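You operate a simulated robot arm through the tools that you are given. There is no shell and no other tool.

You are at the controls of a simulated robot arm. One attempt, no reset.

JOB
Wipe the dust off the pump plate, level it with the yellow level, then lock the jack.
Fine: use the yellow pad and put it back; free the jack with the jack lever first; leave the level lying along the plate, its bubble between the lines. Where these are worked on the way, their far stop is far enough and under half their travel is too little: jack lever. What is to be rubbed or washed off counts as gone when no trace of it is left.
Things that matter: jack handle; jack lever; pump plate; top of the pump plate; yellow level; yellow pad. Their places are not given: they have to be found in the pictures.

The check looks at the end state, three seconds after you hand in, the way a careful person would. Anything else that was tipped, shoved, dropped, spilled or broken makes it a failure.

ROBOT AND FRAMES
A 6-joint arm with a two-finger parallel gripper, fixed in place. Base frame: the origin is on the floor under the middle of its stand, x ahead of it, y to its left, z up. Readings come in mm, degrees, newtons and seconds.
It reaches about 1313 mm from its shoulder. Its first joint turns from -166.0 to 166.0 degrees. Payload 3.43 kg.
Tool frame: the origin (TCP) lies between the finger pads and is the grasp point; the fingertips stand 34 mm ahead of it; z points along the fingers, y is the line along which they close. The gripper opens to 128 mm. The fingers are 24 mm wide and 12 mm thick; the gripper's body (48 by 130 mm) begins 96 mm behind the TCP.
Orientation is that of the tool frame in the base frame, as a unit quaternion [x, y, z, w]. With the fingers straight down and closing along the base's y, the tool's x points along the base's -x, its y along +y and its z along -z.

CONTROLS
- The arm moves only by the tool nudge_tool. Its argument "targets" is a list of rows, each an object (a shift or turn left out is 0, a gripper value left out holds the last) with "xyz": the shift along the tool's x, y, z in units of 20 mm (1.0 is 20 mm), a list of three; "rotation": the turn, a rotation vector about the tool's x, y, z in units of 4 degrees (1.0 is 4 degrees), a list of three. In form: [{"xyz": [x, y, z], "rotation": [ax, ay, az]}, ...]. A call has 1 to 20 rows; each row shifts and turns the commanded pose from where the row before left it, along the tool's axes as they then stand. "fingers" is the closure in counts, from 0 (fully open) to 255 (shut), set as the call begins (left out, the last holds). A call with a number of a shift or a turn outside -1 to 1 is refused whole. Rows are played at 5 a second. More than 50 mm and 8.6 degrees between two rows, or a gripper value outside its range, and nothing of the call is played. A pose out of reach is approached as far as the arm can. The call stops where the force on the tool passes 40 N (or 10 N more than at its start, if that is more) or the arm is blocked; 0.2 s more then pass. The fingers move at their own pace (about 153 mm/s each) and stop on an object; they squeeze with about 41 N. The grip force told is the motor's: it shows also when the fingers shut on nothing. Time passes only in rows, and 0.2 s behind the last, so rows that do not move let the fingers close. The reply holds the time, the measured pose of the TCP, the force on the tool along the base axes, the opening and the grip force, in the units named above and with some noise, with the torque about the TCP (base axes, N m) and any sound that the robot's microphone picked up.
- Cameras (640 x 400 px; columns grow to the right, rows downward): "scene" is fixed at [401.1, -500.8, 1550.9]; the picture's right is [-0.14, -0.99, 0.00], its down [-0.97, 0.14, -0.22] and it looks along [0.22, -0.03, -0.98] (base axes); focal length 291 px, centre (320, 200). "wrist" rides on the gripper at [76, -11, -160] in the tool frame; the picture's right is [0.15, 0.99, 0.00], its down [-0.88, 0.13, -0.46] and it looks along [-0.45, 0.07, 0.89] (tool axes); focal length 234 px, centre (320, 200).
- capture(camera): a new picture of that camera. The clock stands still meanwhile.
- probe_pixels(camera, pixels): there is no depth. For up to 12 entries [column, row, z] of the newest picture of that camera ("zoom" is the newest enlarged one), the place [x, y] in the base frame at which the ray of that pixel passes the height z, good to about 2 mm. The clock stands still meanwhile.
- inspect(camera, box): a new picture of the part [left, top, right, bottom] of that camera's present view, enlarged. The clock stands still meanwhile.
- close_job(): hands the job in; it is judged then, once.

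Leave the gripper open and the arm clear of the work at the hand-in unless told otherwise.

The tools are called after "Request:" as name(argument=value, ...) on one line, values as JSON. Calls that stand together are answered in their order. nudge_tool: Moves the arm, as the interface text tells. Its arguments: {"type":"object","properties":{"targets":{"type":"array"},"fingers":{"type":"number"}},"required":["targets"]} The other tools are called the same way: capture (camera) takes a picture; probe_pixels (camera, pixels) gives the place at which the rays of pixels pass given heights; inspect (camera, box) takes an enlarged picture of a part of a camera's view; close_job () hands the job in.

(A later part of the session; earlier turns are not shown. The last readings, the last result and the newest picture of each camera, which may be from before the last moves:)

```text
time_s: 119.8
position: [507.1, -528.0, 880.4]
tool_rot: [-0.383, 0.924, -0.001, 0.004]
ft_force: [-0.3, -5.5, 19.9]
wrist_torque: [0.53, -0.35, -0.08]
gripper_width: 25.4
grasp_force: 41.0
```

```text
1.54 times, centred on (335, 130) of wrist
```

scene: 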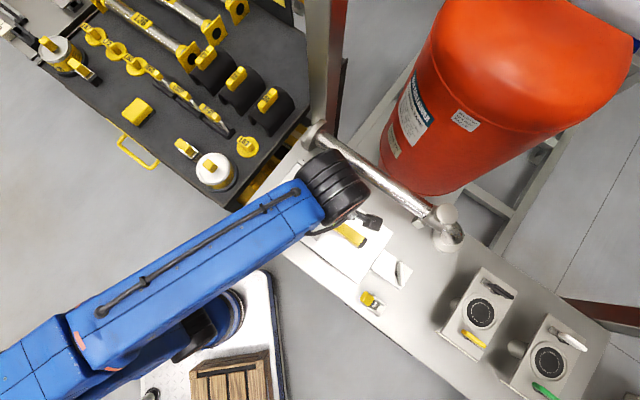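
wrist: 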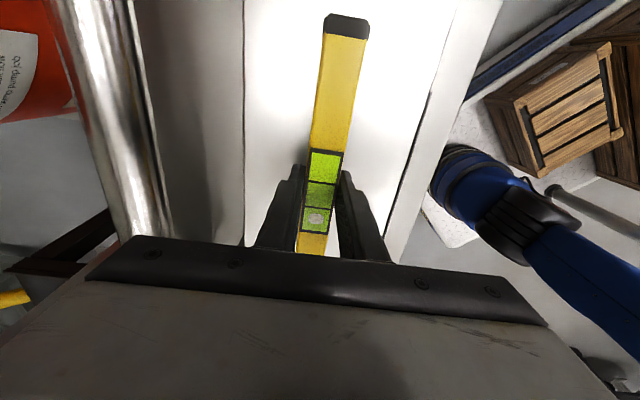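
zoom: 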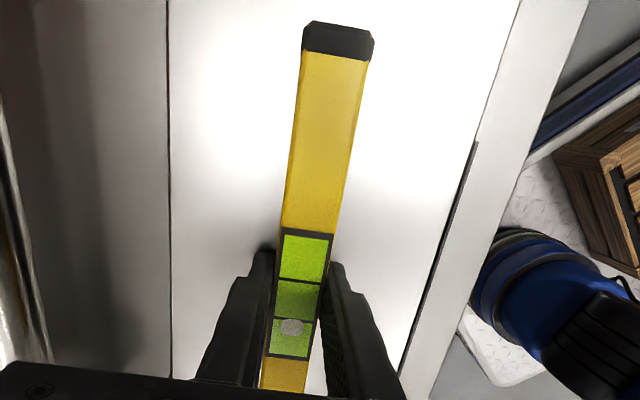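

Flush contact, 20 N. I ease up ~1 mm and open the fingers to release the level.

Request:
nudge_tool(targets=[{"xyz": [0, 0, -0.05]}, {"xyz": [0, 0, 0]}])

Request:
nudge_tool(targets=[{"xyz": [0, 0, 0]}, {"xyz": [0, 0, 0]}, {"xyz": [0, 0, 0]}], fingers=145)

Request:
inspect(camera="wrist", box=[250, 0, 420, 260])

```text
time_s: 120.3
position: [506.9, -527.4, 879.2]
tool_rot: [-0.382, 0.924, 0.0, 0.005]
ft_force: [1.3, -2.2, 12.5]
wrist_torque: [-0.38, 0.42, 0.02]
gripper_width: 25.6
grasp_force: 40.8
```

```text
time_s: 121.2
position: [506.5, -529.1, 879.4]
tool_rot: [-0.382, 0.924, 0.0, 0.004]
ft_force: [-0.3, -0.1, 0.1]
wrist_torque: [0.01, 0.05, 0.0]
gripper_width: 54.9
grasp_force: 0.1
```

```text
1.54 times, centred on (335, 130) of wrist
```

zoom: 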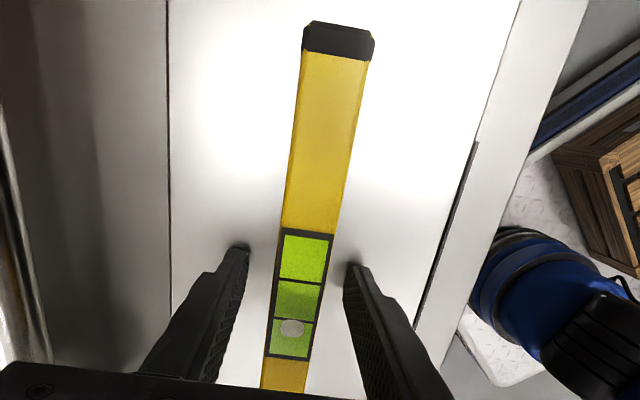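

Released; the level rests on the plate with the bubble toward the hinge (+s) cell, so the jack end must come up. Lifting the gripper away, undoing the slight tilt.

Request:
nudge_tool(targets=[{"xyz": [0, 0, -0.5]}, {"xyz": [0, 0, -1]}, {"xyz": [0, 0, -1]}, {"xyz": [0, 0, -1], "rotation": [0, 0.16, 0]}, {"xyz": [0, 0, -1]}, {"xyz": [0, 0, -1]}, {"xyz": [0, 0, -1]}])

Request:
capture(camera="wrist")

Request:
capture(camera="scene")

```text
time_s: 122.8
position: [507.5, -528.1, 1010.2]
tool_rot: [-0.382, 0.924, -0.003, -0.001]
ft_force: [-0.1, -0.7, -1.0]
wrist_torque: [-0.02, 0.02, 0.01]
gripper_width: 55.5
grasp_force: 0.0
```

```text
taken
```

wrist: 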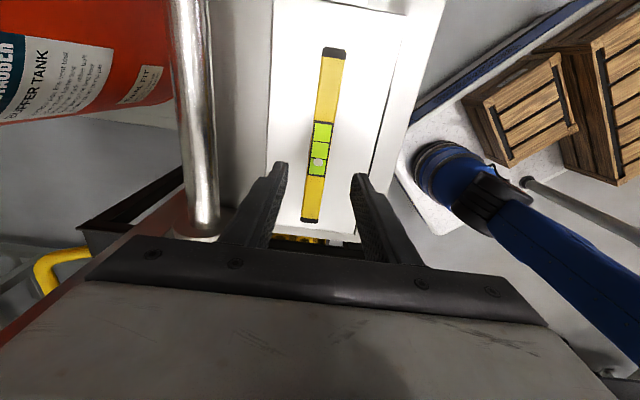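

```text
taken
```

scene: 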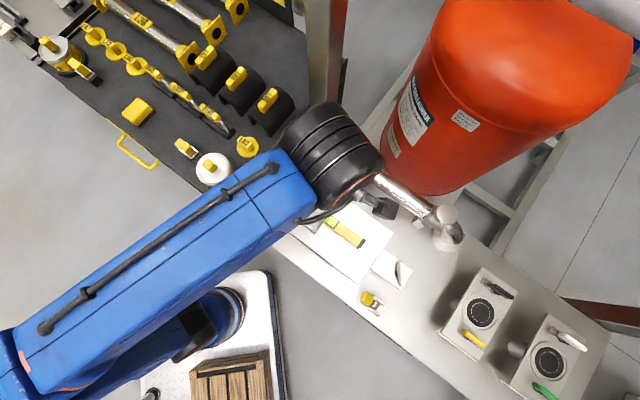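

Now to the jack handle near (350,-673): I move there at z≈1010 and turn the tool +55° so the fingers will close across the bar (bar direction ≈ -10° from base x).

Request:
nudge_tool(targets=[{"xyz": [0.972, 0.039, 0]}, {"xyz": [0.972, 0.039, 0]}, {"xyz": [0.972, 0.039, 0]}, {"xyz": [0.972, 0.039, 0]}, {"xyz": [0.972, 0.039, 0]}, {"xyz": [0.972, 0.039, 0]}, {"xyz": [0.972, 0.039, 0]}, {"xyz": [0.972, 0.039, 0]}, {"xyz": [0.972, 0.039, 0]}, {"xyz": [0.972, 0.039, 0]}, {"xyz": [0.972, 0.039, 0]}])

Request:
nudge_tool(targets=[{"rotation": [0, 0, 0.98]}, {"rotation": [0, 0, 0.98]}, {"rotation": [0, 0, 0.98]}, {"rotation": [0, 0, 0.98]}, {"rotation": [0, 0, 0.98]}, {"rotation": [0, 0, 0.98]}, {"rotation": [0, 0, 0.98]}, {"rotation": [0, 0, 0.98]}, {"rotation": [0, 0, 0.98]}, {"rotation": [0, 0, 0.98]}, {"rotation": [0, 0, 0.98]}, {"rotation": [0, 0, 0.98]}, {"rotation": [0, 0, 0.98]}, {"rotation": [0, 0, 0.98]}])

Request:
capture(camera="wrist")

Request:
inspect(camera="scene", box=[300, 200, 440, 330])

```text
time_s: 125.2
position: [350.2, -673.5, 1013.5]
tool_rot: [-0.382, 0.924, -0.002, -0.002]
ft_force: [0.5, -0.6, 0.5]
wrist_torque: [0.01, -0.03, 0.01]
gripper_width: 55.2
grasp_force: 0.1
```

```text
time_s: 128.2
position: [349.5, -672.2, 1011.6]
tool_rot: [0.089, 0.996, -0.002, 0.0]
ft_force: [-0.6, 0.0, -0.3]
wrist_torque: [0.02, 0.0, 0.0]
gripper_width: 55.2
grasp_force: 0.1
```

```text
taken
```

wrist: 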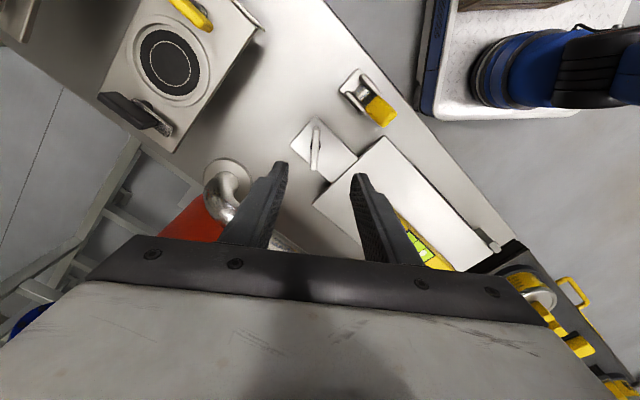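

```text
3.08 times, centred on (370, 265) of scene
```

zoom: 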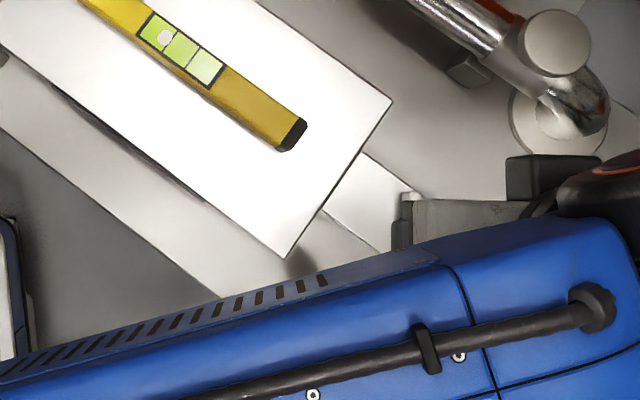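

From the scene view I can watch the bubble (now in the hinge-side cell). Enlarging the handle at wrist (315,148).

Request:
inspect(camera="wrist", box=[270, 100, 370, 200])

```text
4.00 times, centred on (320, 150) of wrist
```

zoom: 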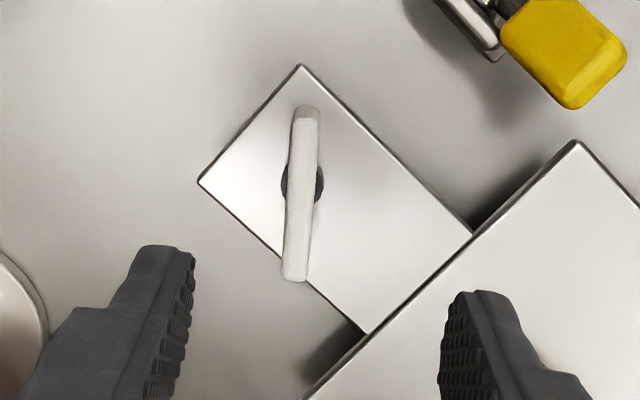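

The bar is thin (about 12 mm) over a dark shaft. Probing its ends, sides, and the shaft centre.

Request:
probe_pixels(camera="zoom", pixels=[[306, 112, 867], [295, 276, 867], [301, 194, 867], [287, 200, 867], [315, 200, 867], [302, 184, 855], [302, 184, 850], [300, 65, 845], [198, 182, 845], [470, 235, 845], [365, 335, 845]])

```text
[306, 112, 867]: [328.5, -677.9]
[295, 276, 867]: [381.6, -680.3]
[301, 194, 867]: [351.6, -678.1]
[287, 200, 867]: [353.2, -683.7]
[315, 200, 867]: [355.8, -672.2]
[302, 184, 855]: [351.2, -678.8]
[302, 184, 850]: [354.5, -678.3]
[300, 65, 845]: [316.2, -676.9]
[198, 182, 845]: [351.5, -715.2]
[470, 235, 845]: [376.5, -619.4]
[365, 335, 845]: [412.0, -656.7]
```

Bar centre ≈ (352.5,-678.3), z≈867, direction -2.6°. I'll align (tool z -7.6°), centre over the pivot, narrow the fingers to ~45 mm and descend to z≈905.

Request:
nudge_tool(targets=[{"xyz": [-0.2, -0.275, 0]}, {"rotation": [0, 0, -0.95]}, {"rotation": [0, 0, -0.95]}, {"xyz": [0, 0, 1]}, {"xyz": [0, 0, 1]}, {"xyz": [0, 0, 1]}, {"xyz": [0, 0, 1]}, {"xyz": [0, 0, 1]}, {"xyz": [0, 0, 0.3]}], fingers=165)

Request:
capture(camera="wrist")

Request:
inspect(camera="wrist", box=[260, 100, 380, 240])

```text
time_s: 130.2
position: [352.6, -679.8, 903.5]
tool_rot: [0.021, 1.0, -0.002, -0.001]
ft_force: [1.0, 0.3, 0.7]
wrist_torque: [0.03, 0.0, -0.01]
gripper_width: 45.0
grasp_force: 0.0
```

```text
taken
```

wrist: 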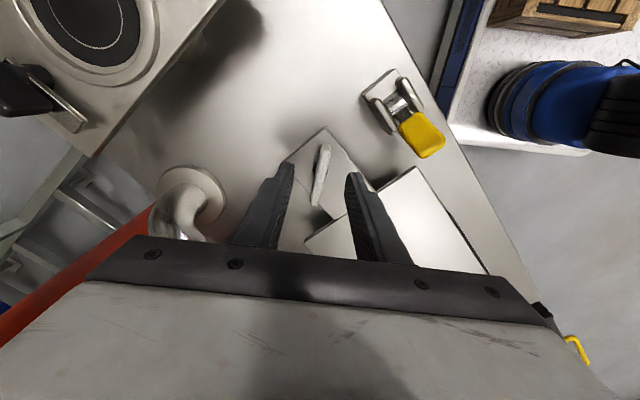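

```text
2.86 times, centred on (320, 170) of wrist
```

zoom: 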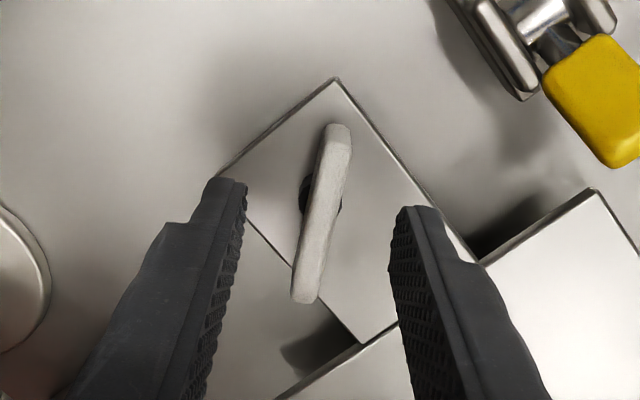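

The bar lies along the tool's x now. Quick probe of its centre at z 867 to confirm centring.

Request:
probe_pixels(camera="zoom", pixels=[[338, 130, 867], [303, 298, 867], [320, 213, 867], [320, 213, 860], [321, 194, 850], [321, 194, 845], [335, 78, 840], [395, 325, 840]])

```text
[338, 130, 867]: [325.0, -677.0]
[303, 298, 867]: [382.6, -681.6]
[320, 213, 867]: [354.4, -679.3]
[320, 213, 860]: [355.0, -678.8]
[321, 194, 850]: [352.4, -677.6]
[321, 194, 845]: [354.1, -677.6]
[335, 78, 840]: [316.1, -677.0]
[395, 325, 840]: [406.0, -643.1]
```

Centred within 1–2 mm. Descending 16 mm in small steps so the tips straddle the bar.

Request:
nudge_tool(targets=[{"xyz": [0, 0, 0.2]}, {"xyz": [0, 0, 0.2]}, {"xyz": [0, 0, 0.2]}, {"xyz": [0, 0, 0.2]}])

Request:
inspect(camera="wrist", box=[260, 100, 380, 240])

Request:
inspect(camera="scene", box=[300, 190, 420, 290])

```text
time_s: 131.2
position: [351.1, -679.5, 888.4]
tool_rot: [0.021, 1.0, -0.002, 0.0]
ft_force: [-0.5, 0.0, -0.8]
wrist_torque: [0.0, 0.0, 0.0]
gripper_width: 45.5
grasp_force: 0.0
```

```text
2.86 times, centred on (320, 170) of wrist
```

zoom: 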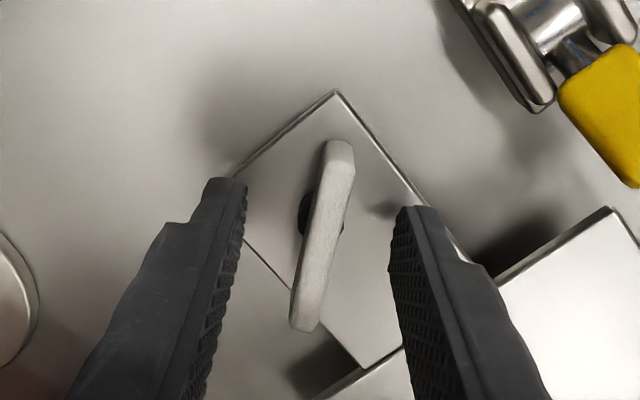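

```text
4.00 times, centred on (360, 240) of scene
```

zoom: 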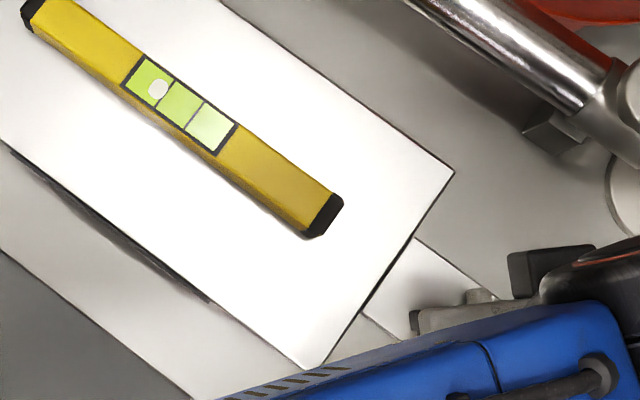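

The bar is centred between the tips. The bubble sits in the hinge-side cell right at its line. Closing on the bar.

Request:
nudge_tool(targets=[{"xyz": [0, 0, 0]}, {"xyz": [0, 0, 0]}, {"xyz": [0, 0, 0]}, {"xyz": [0, 0, 0]}], fingers=255)

Request:
inspect(camera="scene", box=[300, 190, 420, 290])

Request:
inspect(camera="wrist", box=[260, 100, 380, 240])

```text
time_s: 132.2
position: [352.9, -678.6, 889.1]
tool_rot: [0.021, 1.0, -0.002, 0.0]
ft_force: [1.0, 6.8, -2.5]
wrist_torque: [1.11, -0.21, 0.03]
gripper_width: 9.1
grasp_force: 42.5
```

```text
4.00 times, centred on (360, 240) of scene
```

zoom: 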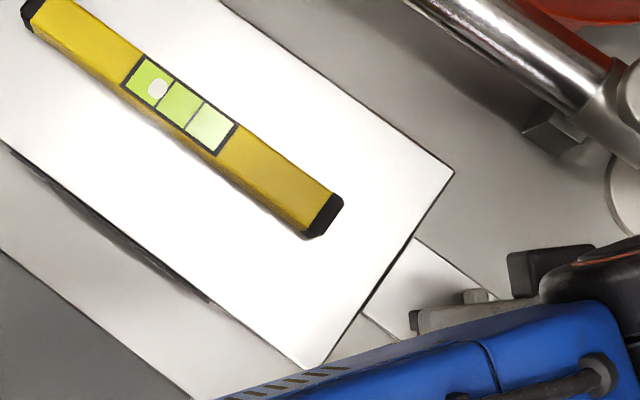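

```text
2.86 times, centred on (320, 170) of wrist
```

zoom: 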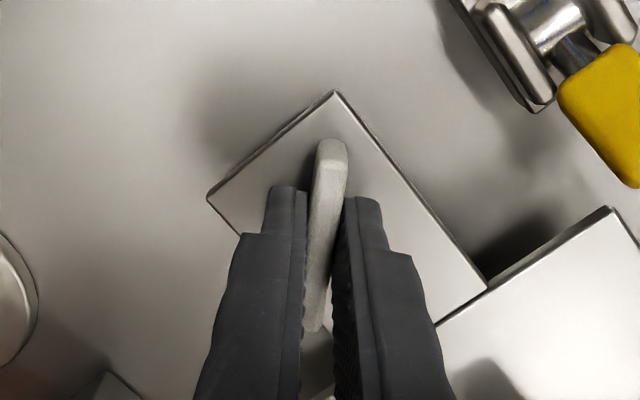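

Gripped (bar 9 mm thick), with a 7 N side force along +y; I ease over 0.7 mm and make a trial turn of +8° about tool z (clockwise from above), then watch the bubble.

Request:
nudge_tool(targets=[{"xyz": [0, 0.035, 0]}, {"rotation": [0, 0, 0.5]}, {"rotation": [0, 0, 0.5]}, {"rotation": [0, 0, 0.5]}, {"rotation": [0, 0, 0.5]}, {"xyz": [0, 0, 0]}])

Request:
inspect(camera="scene", box=[300, 190, 420, 290])

Request:
inspect(camera="wrist", box=[260, 100, 380, 240])

```text
time_s: 133.6
position: [352.5, -677.7, 889.3]
tool_rot: [0.092, 0.996, -0.002, -0.001]
ft_force: [-8.6, 2.3, -13.8]
wrist_torque: [1.23, 1.01, 0.05]
gripper_width: 8.9
grasp_force: 42.8
```

```text
4.00 times, centred on (360, 240) of scene
```

zoom: 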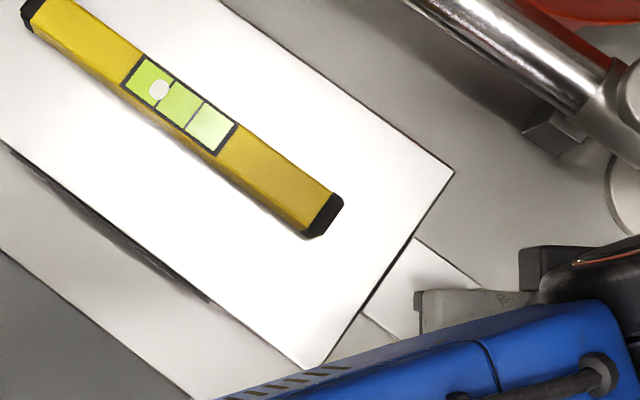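

```text
2.86 times, centred on (320, 170) of wrist
```

zoom: 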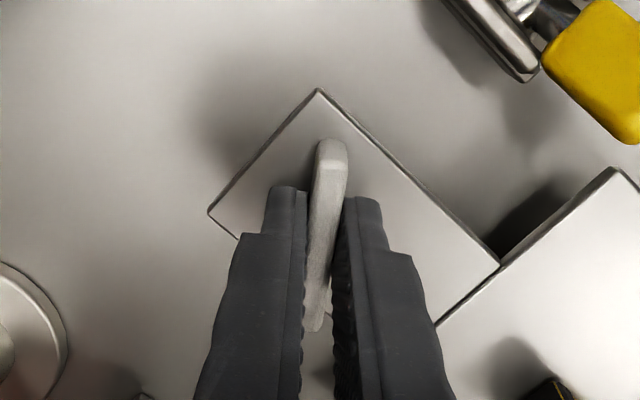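

The bar turned with the fingers, and the bubble moved slightly toward the centre: the right direction. There is -14 N in z and -9 N in x; I ease the position (tool +x 0.6 mm, down 0.8 mm) to relieve, then see.

Request:
nudge_tool(targets=[{"xyz": [0.03, 0, 0.04]}, {"xyz": [0, 0, 0]}])

Request:
nudge_tool(targets=[{"xyz": [0.02, 0, 0.04]}, {"xyz": [0, 0, 0]}])

```text
time_s: 134.2
position: [352.5, -679.0, 887.9]
tool_rot: [0.091, 0.996, -0.003, 0.0]
ft_force: [-2.3, -5.7, -0.2]
wrist_torque: [1.01, 0.62, 0.03]
gripper_width: 9.1
grasp_force: 43.0
```

```text
time_s: 134.8
position: [353.1, -679.8, 889.8]
tool_rot: [0.091, 0.996, -0.003, 0.0]
ft_force: [7.2, -14.8, 19.8]
wrist_torque: [0.75, 0.37, 0.06]
gripper_width: 9.0
grasp_force: 43.3
```

Stiffness is about 20 N/mm. I step back to the relaxed height and turn another +12°, watching forces.

Request:
nudge_tool(targets=[{"xyz": [-0.02, -0.02, -0.04]}, {"rotation": [0, 0, 0.5]}, {"rotation": [0, 0, 0.5]}, {"xyz": [0, 0, 0]}])

Request:
nudge_tool(targets=[{"rotation": [0, 0, 0.5]}, {"rotation": [0, 0, 0.5]}, {"xyz": [0, 0, 0]}])

Request:
inspect(camera="scene", box=[300, 190, 420, 290])

```text
time_s: 135.8
position: [351.7, -678.3, 888.7]
tool_rot: [0.125, 0.992, -0.003, 0.0]
ft_force: [13.2, -16.7, 25.2]
wrist_torque: [0.67, 0.09, 0.05]
gripper_width: 9.1
grasp_force: 42.4
```

```text
time_s: 136.6
position: [351.5, -677.9, 889.0]
tool_rot: [0.16, 0.987, -0.003, 0.001]
ft_force: [16.8, -18.6, 20.2]
wrist_torque: [0.55, -0.58, 0.05]
gripper_width: 9.1
grasp_force: 42.8
```

```text
4.00 times, centred on (360, 240) of scene
```

zoom: 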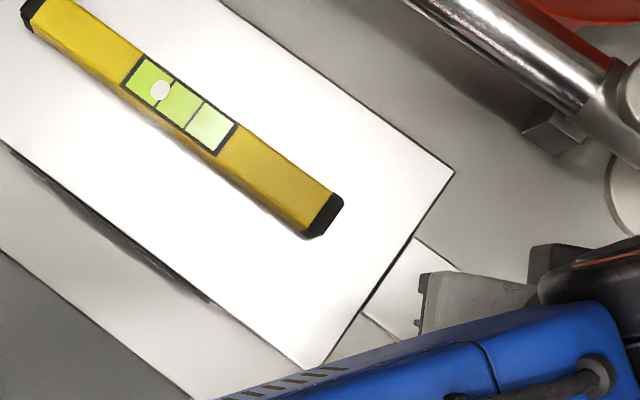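

Forces build up sideways because the tight grip fights the bar. I'll loosen the fingers to about 12 mm so they only turn the bar (9 mm) without clamping, and check the forces fall.

Request:
nudge_tool(targets=[{"xyz": [0, 0, 0]}, {"xyz": [0, 0, 0]}], fingers=231)

Request:
inspect(camera="wrist", box=[260, 100, 380, 240])

```text
time_s: 137.2
position: [351.7, -678.2, 889.0]
tool_rot: [0.16, 0.987, -0.002, 0.0]
ft_force: [0.7, 0.9, 0.0]
wrist_torque: [-0.01, 0.02, 0.02]
gripper_width: 11.5
grasp_force: 0.0
```

```text
2.86 times, centred on (320, 170) of wrist
```

zoom: 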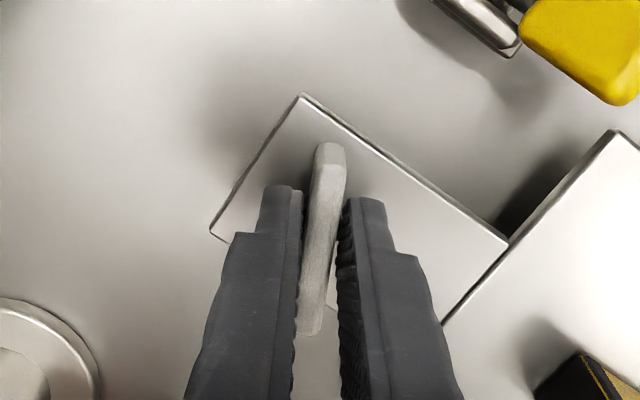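

Forces are zero; the bar is loosely held. The bubble has moved ~3 zoom px for 16°, and needs about 20 more. Turning +40° with the loose grip.

Request:
nudge_tool(targets=[{"rotation": [0, 0, 0.8]}, {"rotation": [0, 0, 0.8]}, {"rotation": [0, 0, 0.8]}, {"rotation": [0, 0, 0.8]}, {"rotation": [0, 0, 0.8]}, {"rotation": [0, 0, 0.8]}, {"rotation": [0, 0, 0.8]}, {"rotation": [0, 0, 0.8]}, {"rotation": [0, 0, 0.8]}, {"rotation": [0, 0, 0.8]}, {"rotation": [0, 0, 0.8]}, {"rotation": [0, 0, 0.8]}, {"xyz": [0, 0, 0]}])

Request:
inspect(camera="wrist", box=[260, 100, 380, 240])

Request:
inspect(camera="scene", box=[300, 190, 420, 290])

```text
time_s: 139.9
position: [351.5, -679.6, 887.7]
tool_rot: [0.475, 0.88, -0.002, 0.0]
ft_force: [3.9, 4.0, 2.1]
wrist_torque: [0.18, -0.21, 0.11]
gripper_width: 15.1
grasp_force: 2.4
```

```text
2.86 times, centred on (320, 170) of wrist
```

zoom: 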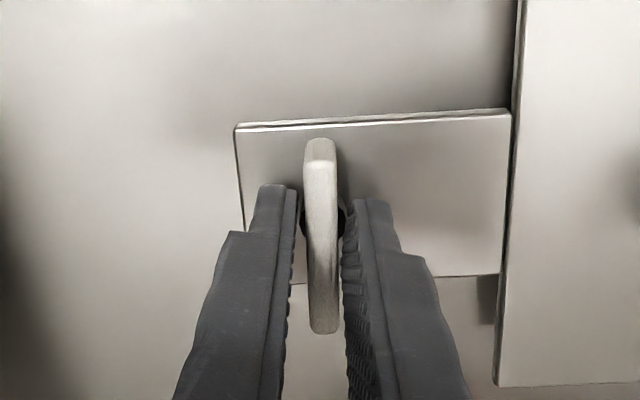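

```text
4.00 times, centred on (360, 240) of scene
```

zoom: 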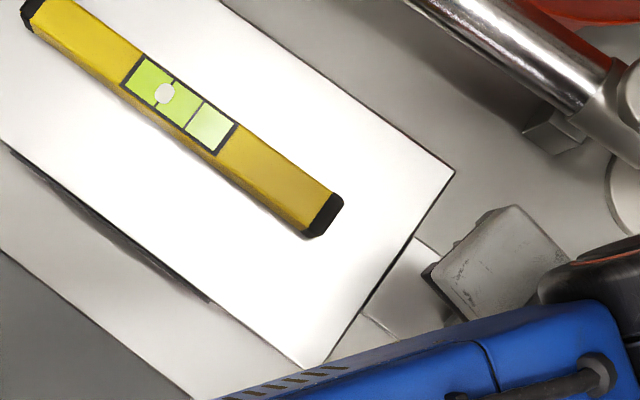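

The bubble moved to (165,94), right on the first line. Continuing +40° more.

Request:
nudge_tool(targets=[{"rotation": [0, 0, 0.8]}, {"rotation": [0, 0, 0.8]}, {"rotation": [0, 0, 0.8]}, {"rotation": [0, 0, 0.8]}, {"rotation": [0, 0, 0.8]}, {"rotation": [0, 0, 0.8]}, {"rotation": [0, 0, 0.8]}, {"rotation": [0, 0, 0.8]}, {"rotation": [0, 0, 0.8]}, {"rotation": [0, 0, 0.8]}, {"rotation": [0, 0, 0.8]}, {"rotation": [0, 0, 0.8]}, {"xyz": [0, 0, 0]}])

Request:
inspect(camera="wrist", box=[260, 100, 380, 240])

Request:
inspect(camera="scene", box=[300, 190, 420, 290])

```text
time_s: 142.8
position: [351.1, -677.6, 889.8]
tool_rot: [0.739, 0.674, -0.002, 0.001]
ft_force: [5.0, 1.7, 1.5]
wrist_torque: [0.04, -0.19, 0.07]
gripper_width: 14.9
grasp_force: 3.2
```

```text
2.86 times, centred on (320, 170) of wrist
```

zoom: 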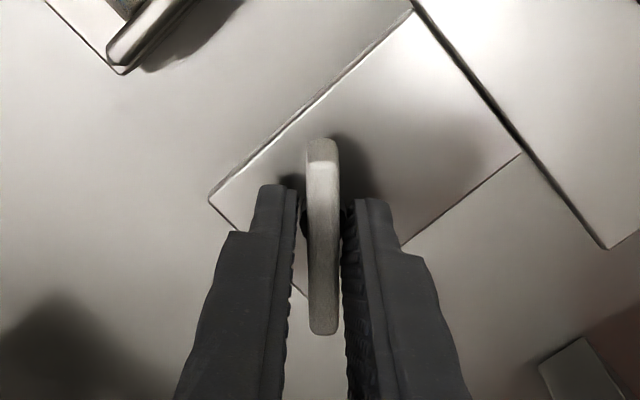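

```text
4.00 times, centred on (360, 240) of scene
```

zoom: 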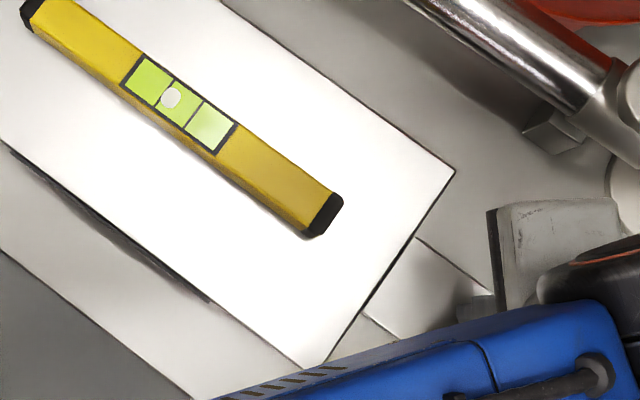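

Bubble at (171,98), leaving the first line. Continuing another +40°, then a closer zoom on the vial.

Request:
nudge_tool(targets=[{"rotation": [0, 0, 0.8]}, {"rotation": [0, 0, 0.8]}, {"rotation": [0, 0, 0.8]}, {"rotation": [0, 0, 0.8]}, {"rotation": [0, 0, 0.8]}, {"rotation": [0, 0, 0.8]}, {"rotation": [0, 0, 0.8]}, {"rotation": [0, 0, 0.8]}, {"rotation": [0, 0, 0.8]}, {"rotation": [0, 0, 0.8]}, {"rotation": [0, 0, 0.8]}, {"rotation": [0, 0, 0.8]}, {"xyz": [0, 0, 0]}])

Request:
inspect(camera="scene", box=[320, 195, 370, 235])

Request:
capture(camera="scene")

```text
time_s: 145.6
position: [351.1, -678.8, 888.1]
tool_rot: [0.919, 0.394, -0.001, 0.003]
ft_force: [5.4, -1.8, 0.5]
wrist_torque: [-0.11, -0.01, 0.06]
gripper_width: 14.6
grasp_force: 2.1
```

```text
10.00 times, centred on (345, 215) of scene
```

zoom: 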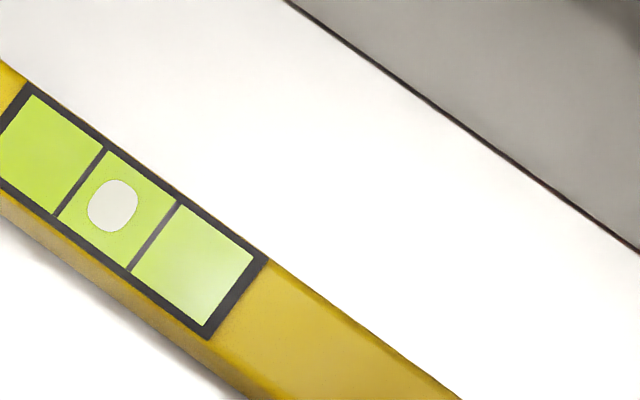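

```text
taken
```

scene: 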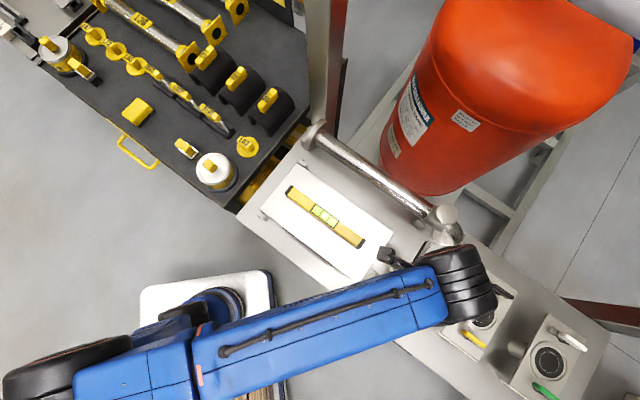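

The bubble is now between the lines, at 0.41 of the gap. About 18° more should centre it.

Request:
nudge_tool(targets=[{"rotation": [0, 0, 0.75]}, {"rotation": [0, 0, 0.75]}, {"rotation": [0, 0, 0.75]}, {"rotation": [0, 0, 0.75]}, {"rotation": [0, 0, 0.75]}, {"rotation": [0, 0, 0.75]}, {"xyz": [0, 0, 0]}, {"xyz": [0, 0, 0]}])

Request:
inspect(camera="scene", box=[320, 195, 370, 235])

Request:
inspect(camera="wrist", box=[260, 100, 380, 240])

```text
time_s: 147.3
position: [352.0, -679.2, 888.8]
tool_rot: [0.969, 0.246, -0.002, 0.002]
ft_force: [4.0, -3.6, 2.2]
wrist_torque: [-0.06, 0.06, 0.04]
gripper_width: 14.7
grasp_force: 2.4
```

```text
10.00 times, centred on (345, 215) of scene
```

zoom: 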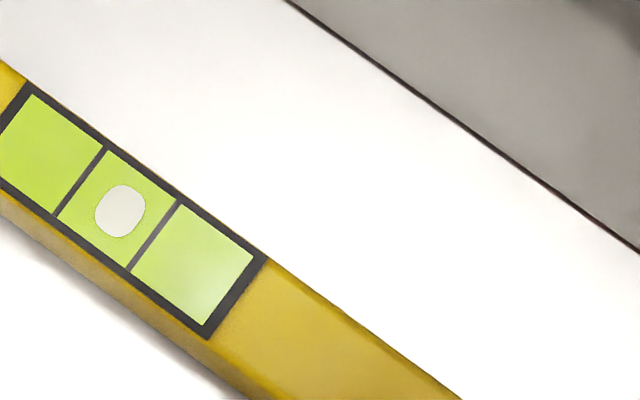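

```text
2.86 times, centred on (320, 170) of wrist
```

zoom: 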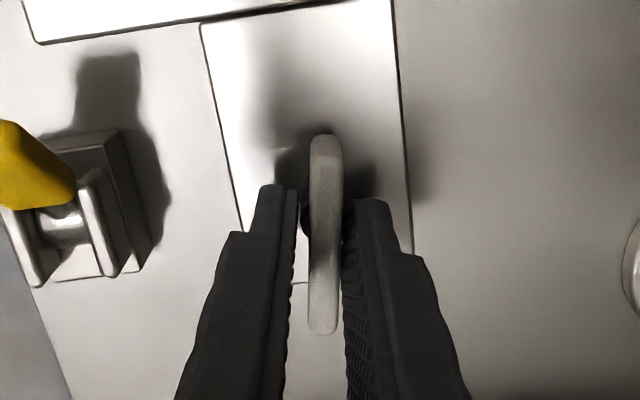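

The bubble is centred (0.52 of the gap). I relax the turn by -6° (within the slack), then open the fingers and rise straight up.

Request:
nudge_tool(targets=[{"rotation": [0, 0, -0.5]}, {"rotation": [0, 0, -0.5]}, {"rotation": [0, 0, -0.5]}, {"xyz": [0, 0, 0]}])

Request:
nudge_tool(targets=[{"xyz": [0, 0, 0]}, {"xyz": [0, 0, 0]}, {"xyz": [0, 0, 0]}], fingers=180)

Request:
nudge_tool(targets=[{"xyz": [0, 0, -0.5]}, {"xyz": [0, 0, -1]}, {"xyz": [0, 0, -1]}, {"xyz": [0, 0, -1]}, {"xyz": [0, 0, -1]}, {"xyz": [0, 0, -1]}, {"xyz": [0, 0, -1]}])

Request:
inspect(camera="scene", box=[320, 195, 370, 235])

Request:
capture(camera="wrist")

Request:
capture(camera="scene")

```text
time_s: 148.3
position: [352.5, -678.4, 888.5]
tool_rot: [0.955, 0.296, -0.002, 0.002]
ft_force: [-0.3, 0.1, 0.8]
wrist_torque: [0.0, 0.01, 0.01]
gripper_width: 11.9
grasp_force: 0.1
```

```text
time_s: 149.2
position: [352.5, -678.6, 887.7]
tool_rot: [0.955, 0.296, -0.002, 0.003]
ft_force: [-0.6, -0.1, 0.5]
wrist_torque: [0.02, 0.0, -0.01]
gripper_width: 37.6
grasp_force: 0.1
```

```text
time_s: 150.8
position: [352.4, -678.1, 1018.2]
tool_rot: [0.955, 0.295, 0.0, 0.002]
ft_force: [-0.9, 0.2, -0.1]
wrist_torque: [0.04, -0.04, 0.02]
gripper_width: 37.6
grasp_force: 0.1
```

```text
10.00 times, centred on (345, 215) of scene
```

zoom: 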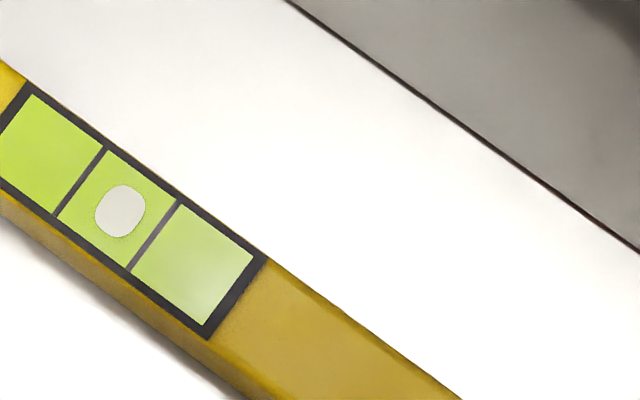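

```text
taken
```

wrist: 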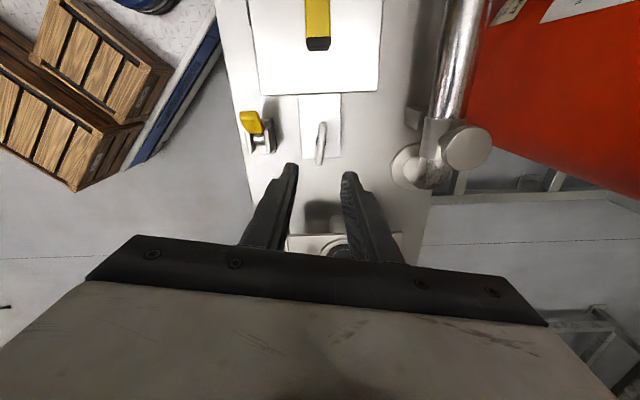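

```text
taken
```

scene: 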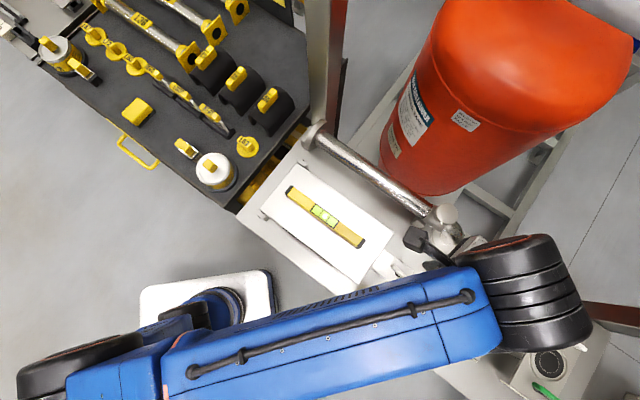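

The bubble stays centred. Now to lock: I turn the tool -10.7° (so its x is along s), close the fingers, and go over to the +s side of the lever (s≈-155, p≈640), still high.

Request:
nudge_tool(targets=[{"rotation": [0, 0, -0.9]}, {"rotation": [0, 0, -0.9]}, {"rotation": [0, 0, -0.88]}, {"xyz": [0.75, -0.89, 0]}, {"xyz": [0.75, -0.89, 0]}, {"xyz": [0.75, -0.89, 0]}, {"xyz": [0.75, -0.89, 0]}, {"xyz": [0.75, -0.87, 0]}], fingers=255)

Request:
capture(camera="wrist")

Request:
capture(camera="scene")

```text
time_s: 152.6
position: [342.9, -561.5, 1017.8]
tool_rot: [0.924, 0.383, -0.002, 0.001]
ft_force: [-0.3, 0.2, -0.7]
wrist_torque: [0.04, 0.02, -0.03]
gripper_width: 0.0
grasp_force: 32.9
```

```text
taken
```

wrist: 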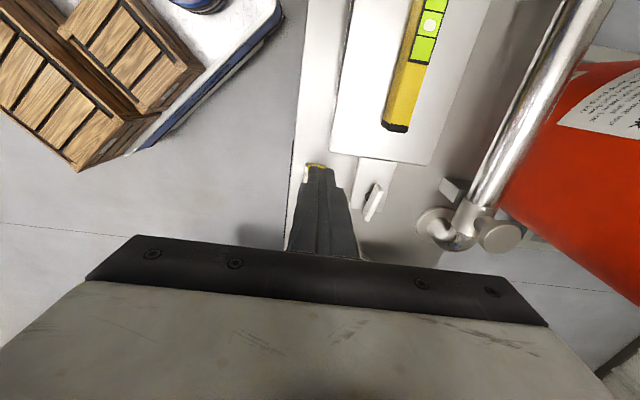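

```text
taken
```

scene: 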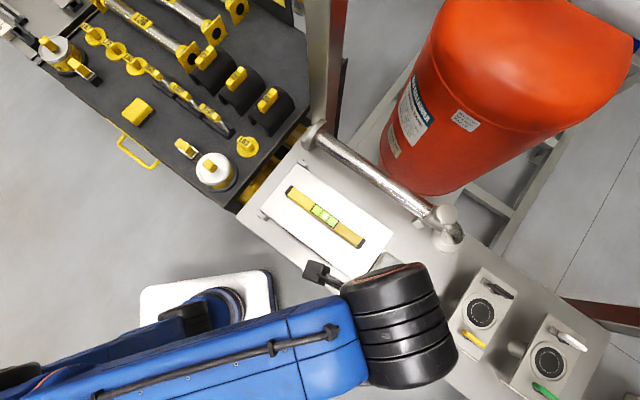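

The lever's yellow tip shows just behind the closed fingertips at (316,163). I probe where it is and compare to my tool axis.

Request:
probe_pixels(camera="wrist", pixels=[[316, 163, 840], [316, 163, 860], [316, 163, 875], [305, 166, 860], [328, 166, 860]])

Request:
inspect(camera="wrist", box=[270, 130, 380, 230])

```text
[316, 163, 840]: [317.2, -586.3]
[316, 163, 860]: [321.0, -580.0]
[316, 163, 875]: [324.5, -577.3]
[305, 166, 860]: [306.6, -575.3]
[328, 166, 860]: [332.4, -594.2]
```

```text
4.00 times, centred on (325, 180) of wrist
```

zoom: 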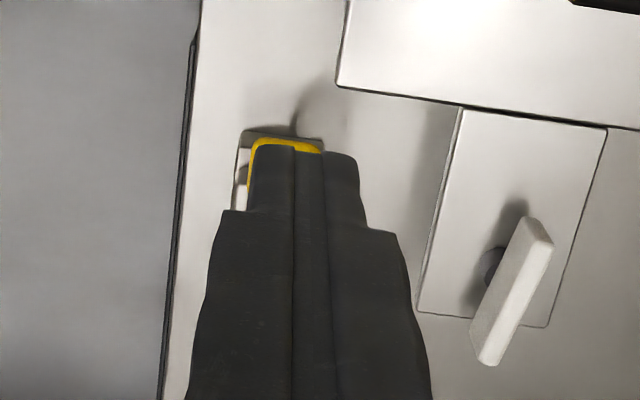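

The lever's +s end is at s≈-183, my fingers' face at s≈-167, and p matches (638 vs 639.5). Descending to tips ≈ z 850.

Request:
nudge_tool(targets=[{"xyz": [0, 0, 1]}, {"xyz": [0, 0, 1]}, {"xyz": [0, 0, 1]}, {"xyz": [0, 0, 1]}, {"xyz": [0, 0, 1]}, {"xyz": [0, 0, 0.8]}, {"xyz": [0, 0, 0.4]}, {"xyz": [0, 0, 0.4]}])

Request:
capture(camera="wrist")

Request:
inspect(camera="scene", box=[290, 180, 430, 300])

```text
time_s: 154.3
position: [342.3, -563.0, 886.1]
tool_rot: [0.924, 0.383, -0.001, 0.001]
ft_force: [0.5, -0.6, 0.0]
wrist_torque: [0.03, -0.01, 0.0]
gripper_width: 0.0
grasp_force: 33.1
```

```text
taken
```

wrist: 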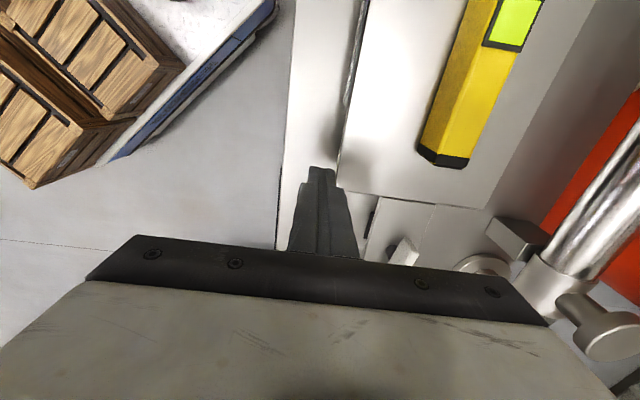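

```text
3.33 times, centred on (360, 240) of scene
```

zoom: 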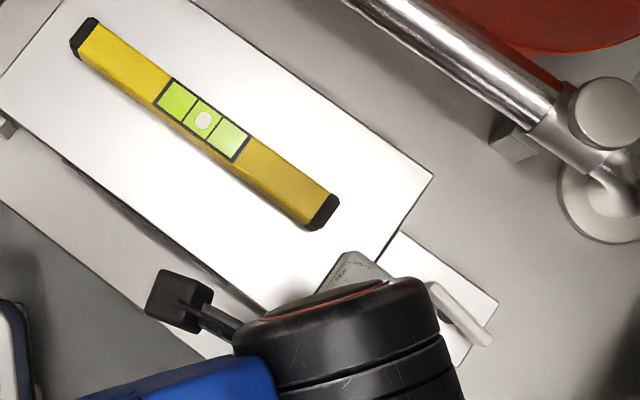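

Positioned on the +s side of the lever. Pushing along tool -x in 5 mm steps.

Request:
nudge_tool(targets=[{"xyz": [-0.25, 0, 0]}, {"xyz": [-0.25, 0, 0]}, {"xyz": [-0.25, 0, 0]}, {"xyz": [-0.25, 0, 0]}])

Request:
nudge_tool(targets=[{"xyz": [-0.25, 0, 0]}, {"xyz": [-0.25, 0, 0]}, {"xyz": [-0.25, 0, 0]}, {"xyz": [-0.25, 0, 0]}])

Request:
nudge_tool(targets=[{"xyz": [-0.25, 0, 0]}, {"xyz": [-0.25, 0, 0]}, {"xyz": [-0.25, 0, 0]}, {"xyz": [-0.25, 0, 0]}])

Request:
capture(camera="wrist")

```text
time_s: 155.3
position: [328.4, -576.1, 886.4]
tool_rot: [0.923, 0.384, -0.001, 0.002]
ft_force: [2.4, 2.0, 1.1]
wrist_torque: [0.05, -0.01, -0.02]
gripper_width: 0.1
grasp_force: 33.7
```

```text
time_s: 156.3
position: [314.2, -591.0, 885.3]
tool_rot: [0.924, 0.383, -0.001, 0.002]
ft_force: [-0.1, 0.7, -0.2]
wrist_torque: [0.0, 0.02, -0.02]
gripper_width: 0.0
grasp_force: 33.0
```

```text
time_s: 157.3
position: [300.5, -605.3, 885.6]
tool_rot: [0.924, 0.384, -0.001, 0.002]
ft_force: [-0.3, -0.7, -0.2]
wrist_torque: [-0.02, 0.01, 0.03]
gripper_width: 0.0
grasp_force: 33.5
```

```text
taken
```

wrist: 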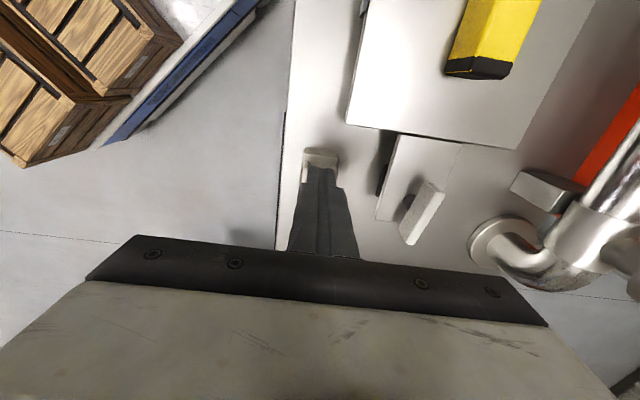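

Light contact then free again: the lever seems to have swung over. Continuing gently to feel the other stop.

Request:
nudge_tool(targets=[{"xyz": [-0.2, 0, 0]}, {"xyz": [-0.2, 0, 0]}])

Request:
nudge_tool(targets=[{"xyz": [-0.2, 0, 0]}, {"xyz": [-0.2, 0, 0]}])

Request:
nudge_tool(targets=[{"xyz": [-0.15, 0, 0]}, {"xyz": [-0.15, 0, 0]}])

Request:
capture(camera="wrist")

Request:
inspect(camera="scene", box=[320, 220, 460, 350])

```text
time_s: 157.9
position: [295.4, -610.7, 884.3]
tool_rot: [0.923, 0.384, -0.001, 0.002]
ft_force: [0.2, 0.3, 0.3]
wrist_torque: [0.0, 0.03, 0.02]
gripper_width: 0.0
grasp_force: 32.7
```

```text
time_s: 158.6
position: [287.6, -617.3, 886.1]
tool_rot: [0.923, 0.384, -0.001, 0.002]
ft_force: [0.6, -0.4, 0.2]
wrist_torque: [0.01, 0.02, 0.0]
gripper_width: 0.1
grasp_force: 32.9
```

```text
time_s: 159.2
position: [284.0, -621.2, 885.6]
tool_rot: [0.924, 0.383, -0.001, 0.003]
ft_force: [-0.3, -0.4, -0.5]
wrist_torque: [0.01, 0.03, 0.01]
gripper_width: 0.2
grasp_force: 32.6
```

```text
taken
```

wrist: 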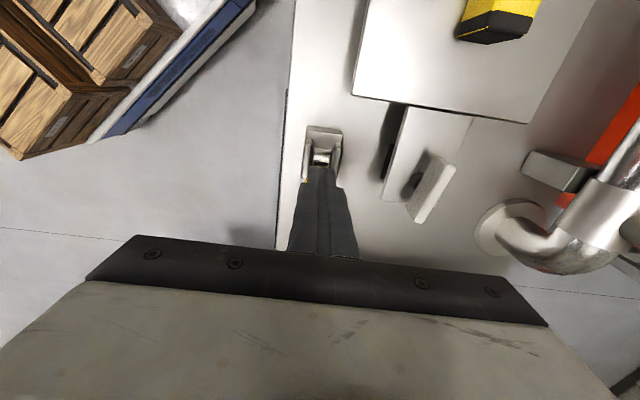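

```text
3.08 times, centred on (390, 285) of scene
```

zoom: 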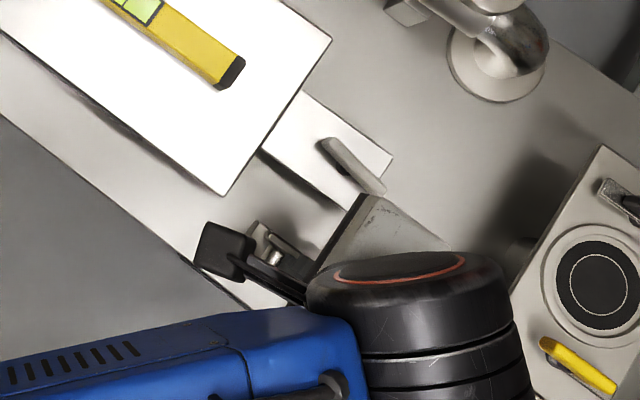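

The bracket's pin is now visible in front and a bit of yellow behind my fingers: the lever has swung to the -s side. A few more small steps to press it to its stop.

Request:
nudge_tool(targets=[{"xyz": [-0.12, 0, 0]}, {"xyz": [-0.12, 0, 0]}])

Request:
nudge_tool(targets=[{"xyz": [-0.1, 0, 0]}, {"xyz": [-0.1, 0, 0]}])

Request:
nudge_tool(targets=[{"xyz": [-0.1, 0, 0]}, {"xyz": [-0.1, 0, 0]}])

```text
time_s: 159.8
position: [283.6, -622.0, 886.2]
tool_rot: [0.923, 0.385, -0.001, 0.002]
ft_force: [19.9, 17.4, 8.8]
wrist_torque: [0.57, -0.62, 0.01]
gripper_width: 0.0
grasp_force: 33.0
```

```text
time_s: 160.1
position: [282.8, -621.8, 887.3]
tool_rot: [0.923, 0.384, 0.0, 0.002]
ft_force: [13.9, 14.9, 7.4]
wrist_torque: [0.49, -0.4, 0.02]
gripper_width: 0.0
grasp_force: 32.8
stopped in row 1: the force on the tool passed its limit at 43 N (the readings are from after the stop); the commanded pose is now the measured one
```

```text
time_s: 160.6
position: [282.3, -622.7, 888.5]
tool_rot: [0.923, 0.384, 0.001, 0.001]
ft_force: [11.8, 16.4, 7.6]
wrist_torque: [0.55, -0.33, 0.01]
gripper_width: 0.0
grasp_force: 33.4
stopped in row 2: the force on the tool passed its limit at 44 N (the readings are from after the stop); the commanded pose is now the measured one
```

Hard stop felt (43 N). Backing off and lifting to look.

Request:
nudge_tool(targets=[{"xyz": [0.5, 0, 0]}, {"xyz": [0.5, 0, 0]}, {"xyz": [0, 0, -1]}, {"xyz": [0, 0, -1]}, {"xyz": [0, 0, -1]}, {"xyz": [0, 0, -1]}, {"xyz": [0, 0, -1]}, {"xyz": [0, 0, -1]}, {"xyz": [0, 0, -1]}, {"xyz": [0.5, -1, 0]}, {"xyz": [0.5, -1, 0]}, {"xyz": [0.5, -1, 0]}, {"xyz": [0.5, -1, 0]}, {"xyz": [0.5, -1, 0]}, {"xyz": [0.5, -1, 0]}, {"xyz": [0.5, -1, 0]}, {"xyz": [0.5, -1, 0]}])

Request:
capture(camera="wrist")

Request:
capture(camera="scene")

Request:
inspect(camera="scene", box=[340, 230, 430, 330])

```text
time_s: 164.2
position: [237.4, -439.5, 1026.3]
tool_rot: [0.923, 0.385, 0.002, 0.002]
ft_force: [-0.7, -0.7, -0.3]
wrist_torque: [0.07, 0.02, -0.03]
gripper_width: 0.0
grasp_force: 33.4
```

```text
taken
```

wrist: 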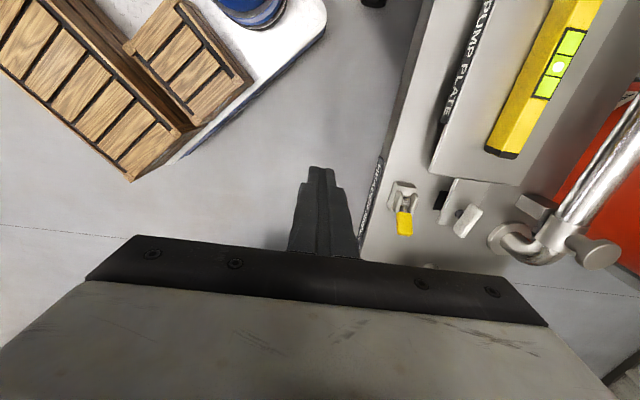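

```text
taken
```

scene: 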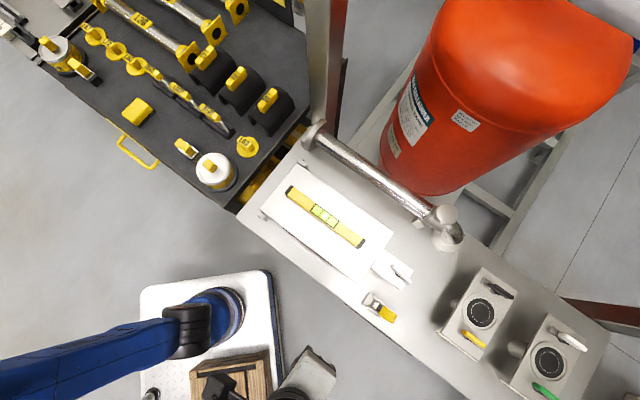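

```text
4.00 times, centred on (385, 280) of scene
```

zoom: 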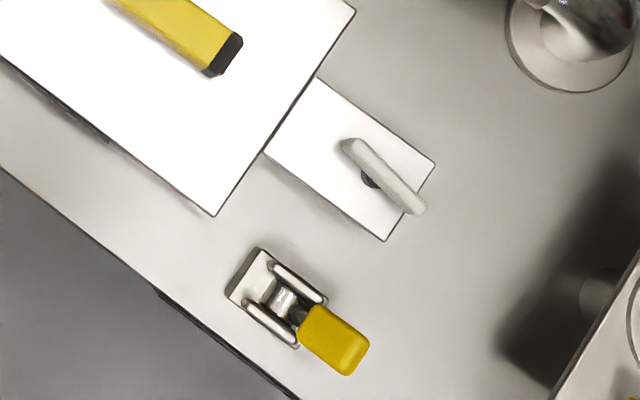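

The lever is back exactly in its starting (locked) position. Checking the bubble and the plate surface.

Request:
inspect(camera="scene", box=[320, 195, 370, 235])

Request:
inspect(camera="scene", box=[240, 140, 420, 300])

Request:
inspect(camera="scene", box=[30, 0, 310, 200])

```text
10.00 times, centred on (345, 215) of scene
```

zoom: 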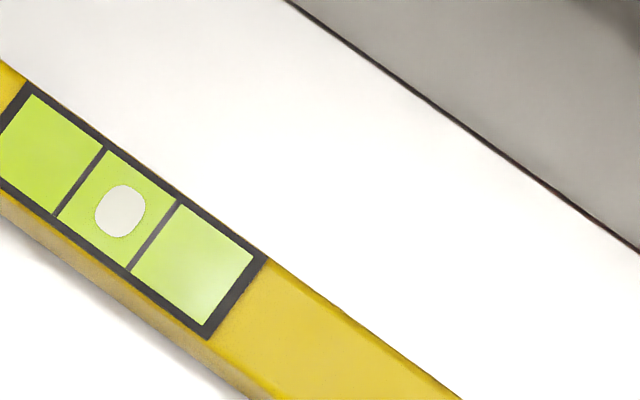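

```text
2.50 times, centred on (330, 220) of scene
```

zoom: 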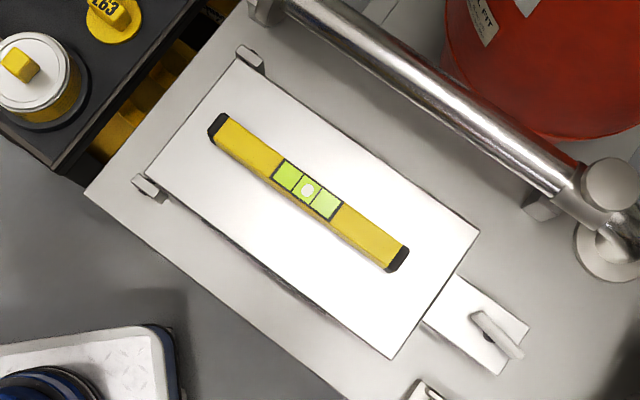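

```text
2.00 times, centred on (170, 100) of scene
```

zoom: 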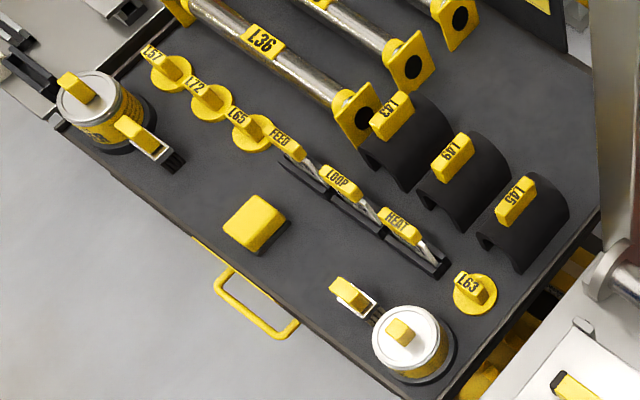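

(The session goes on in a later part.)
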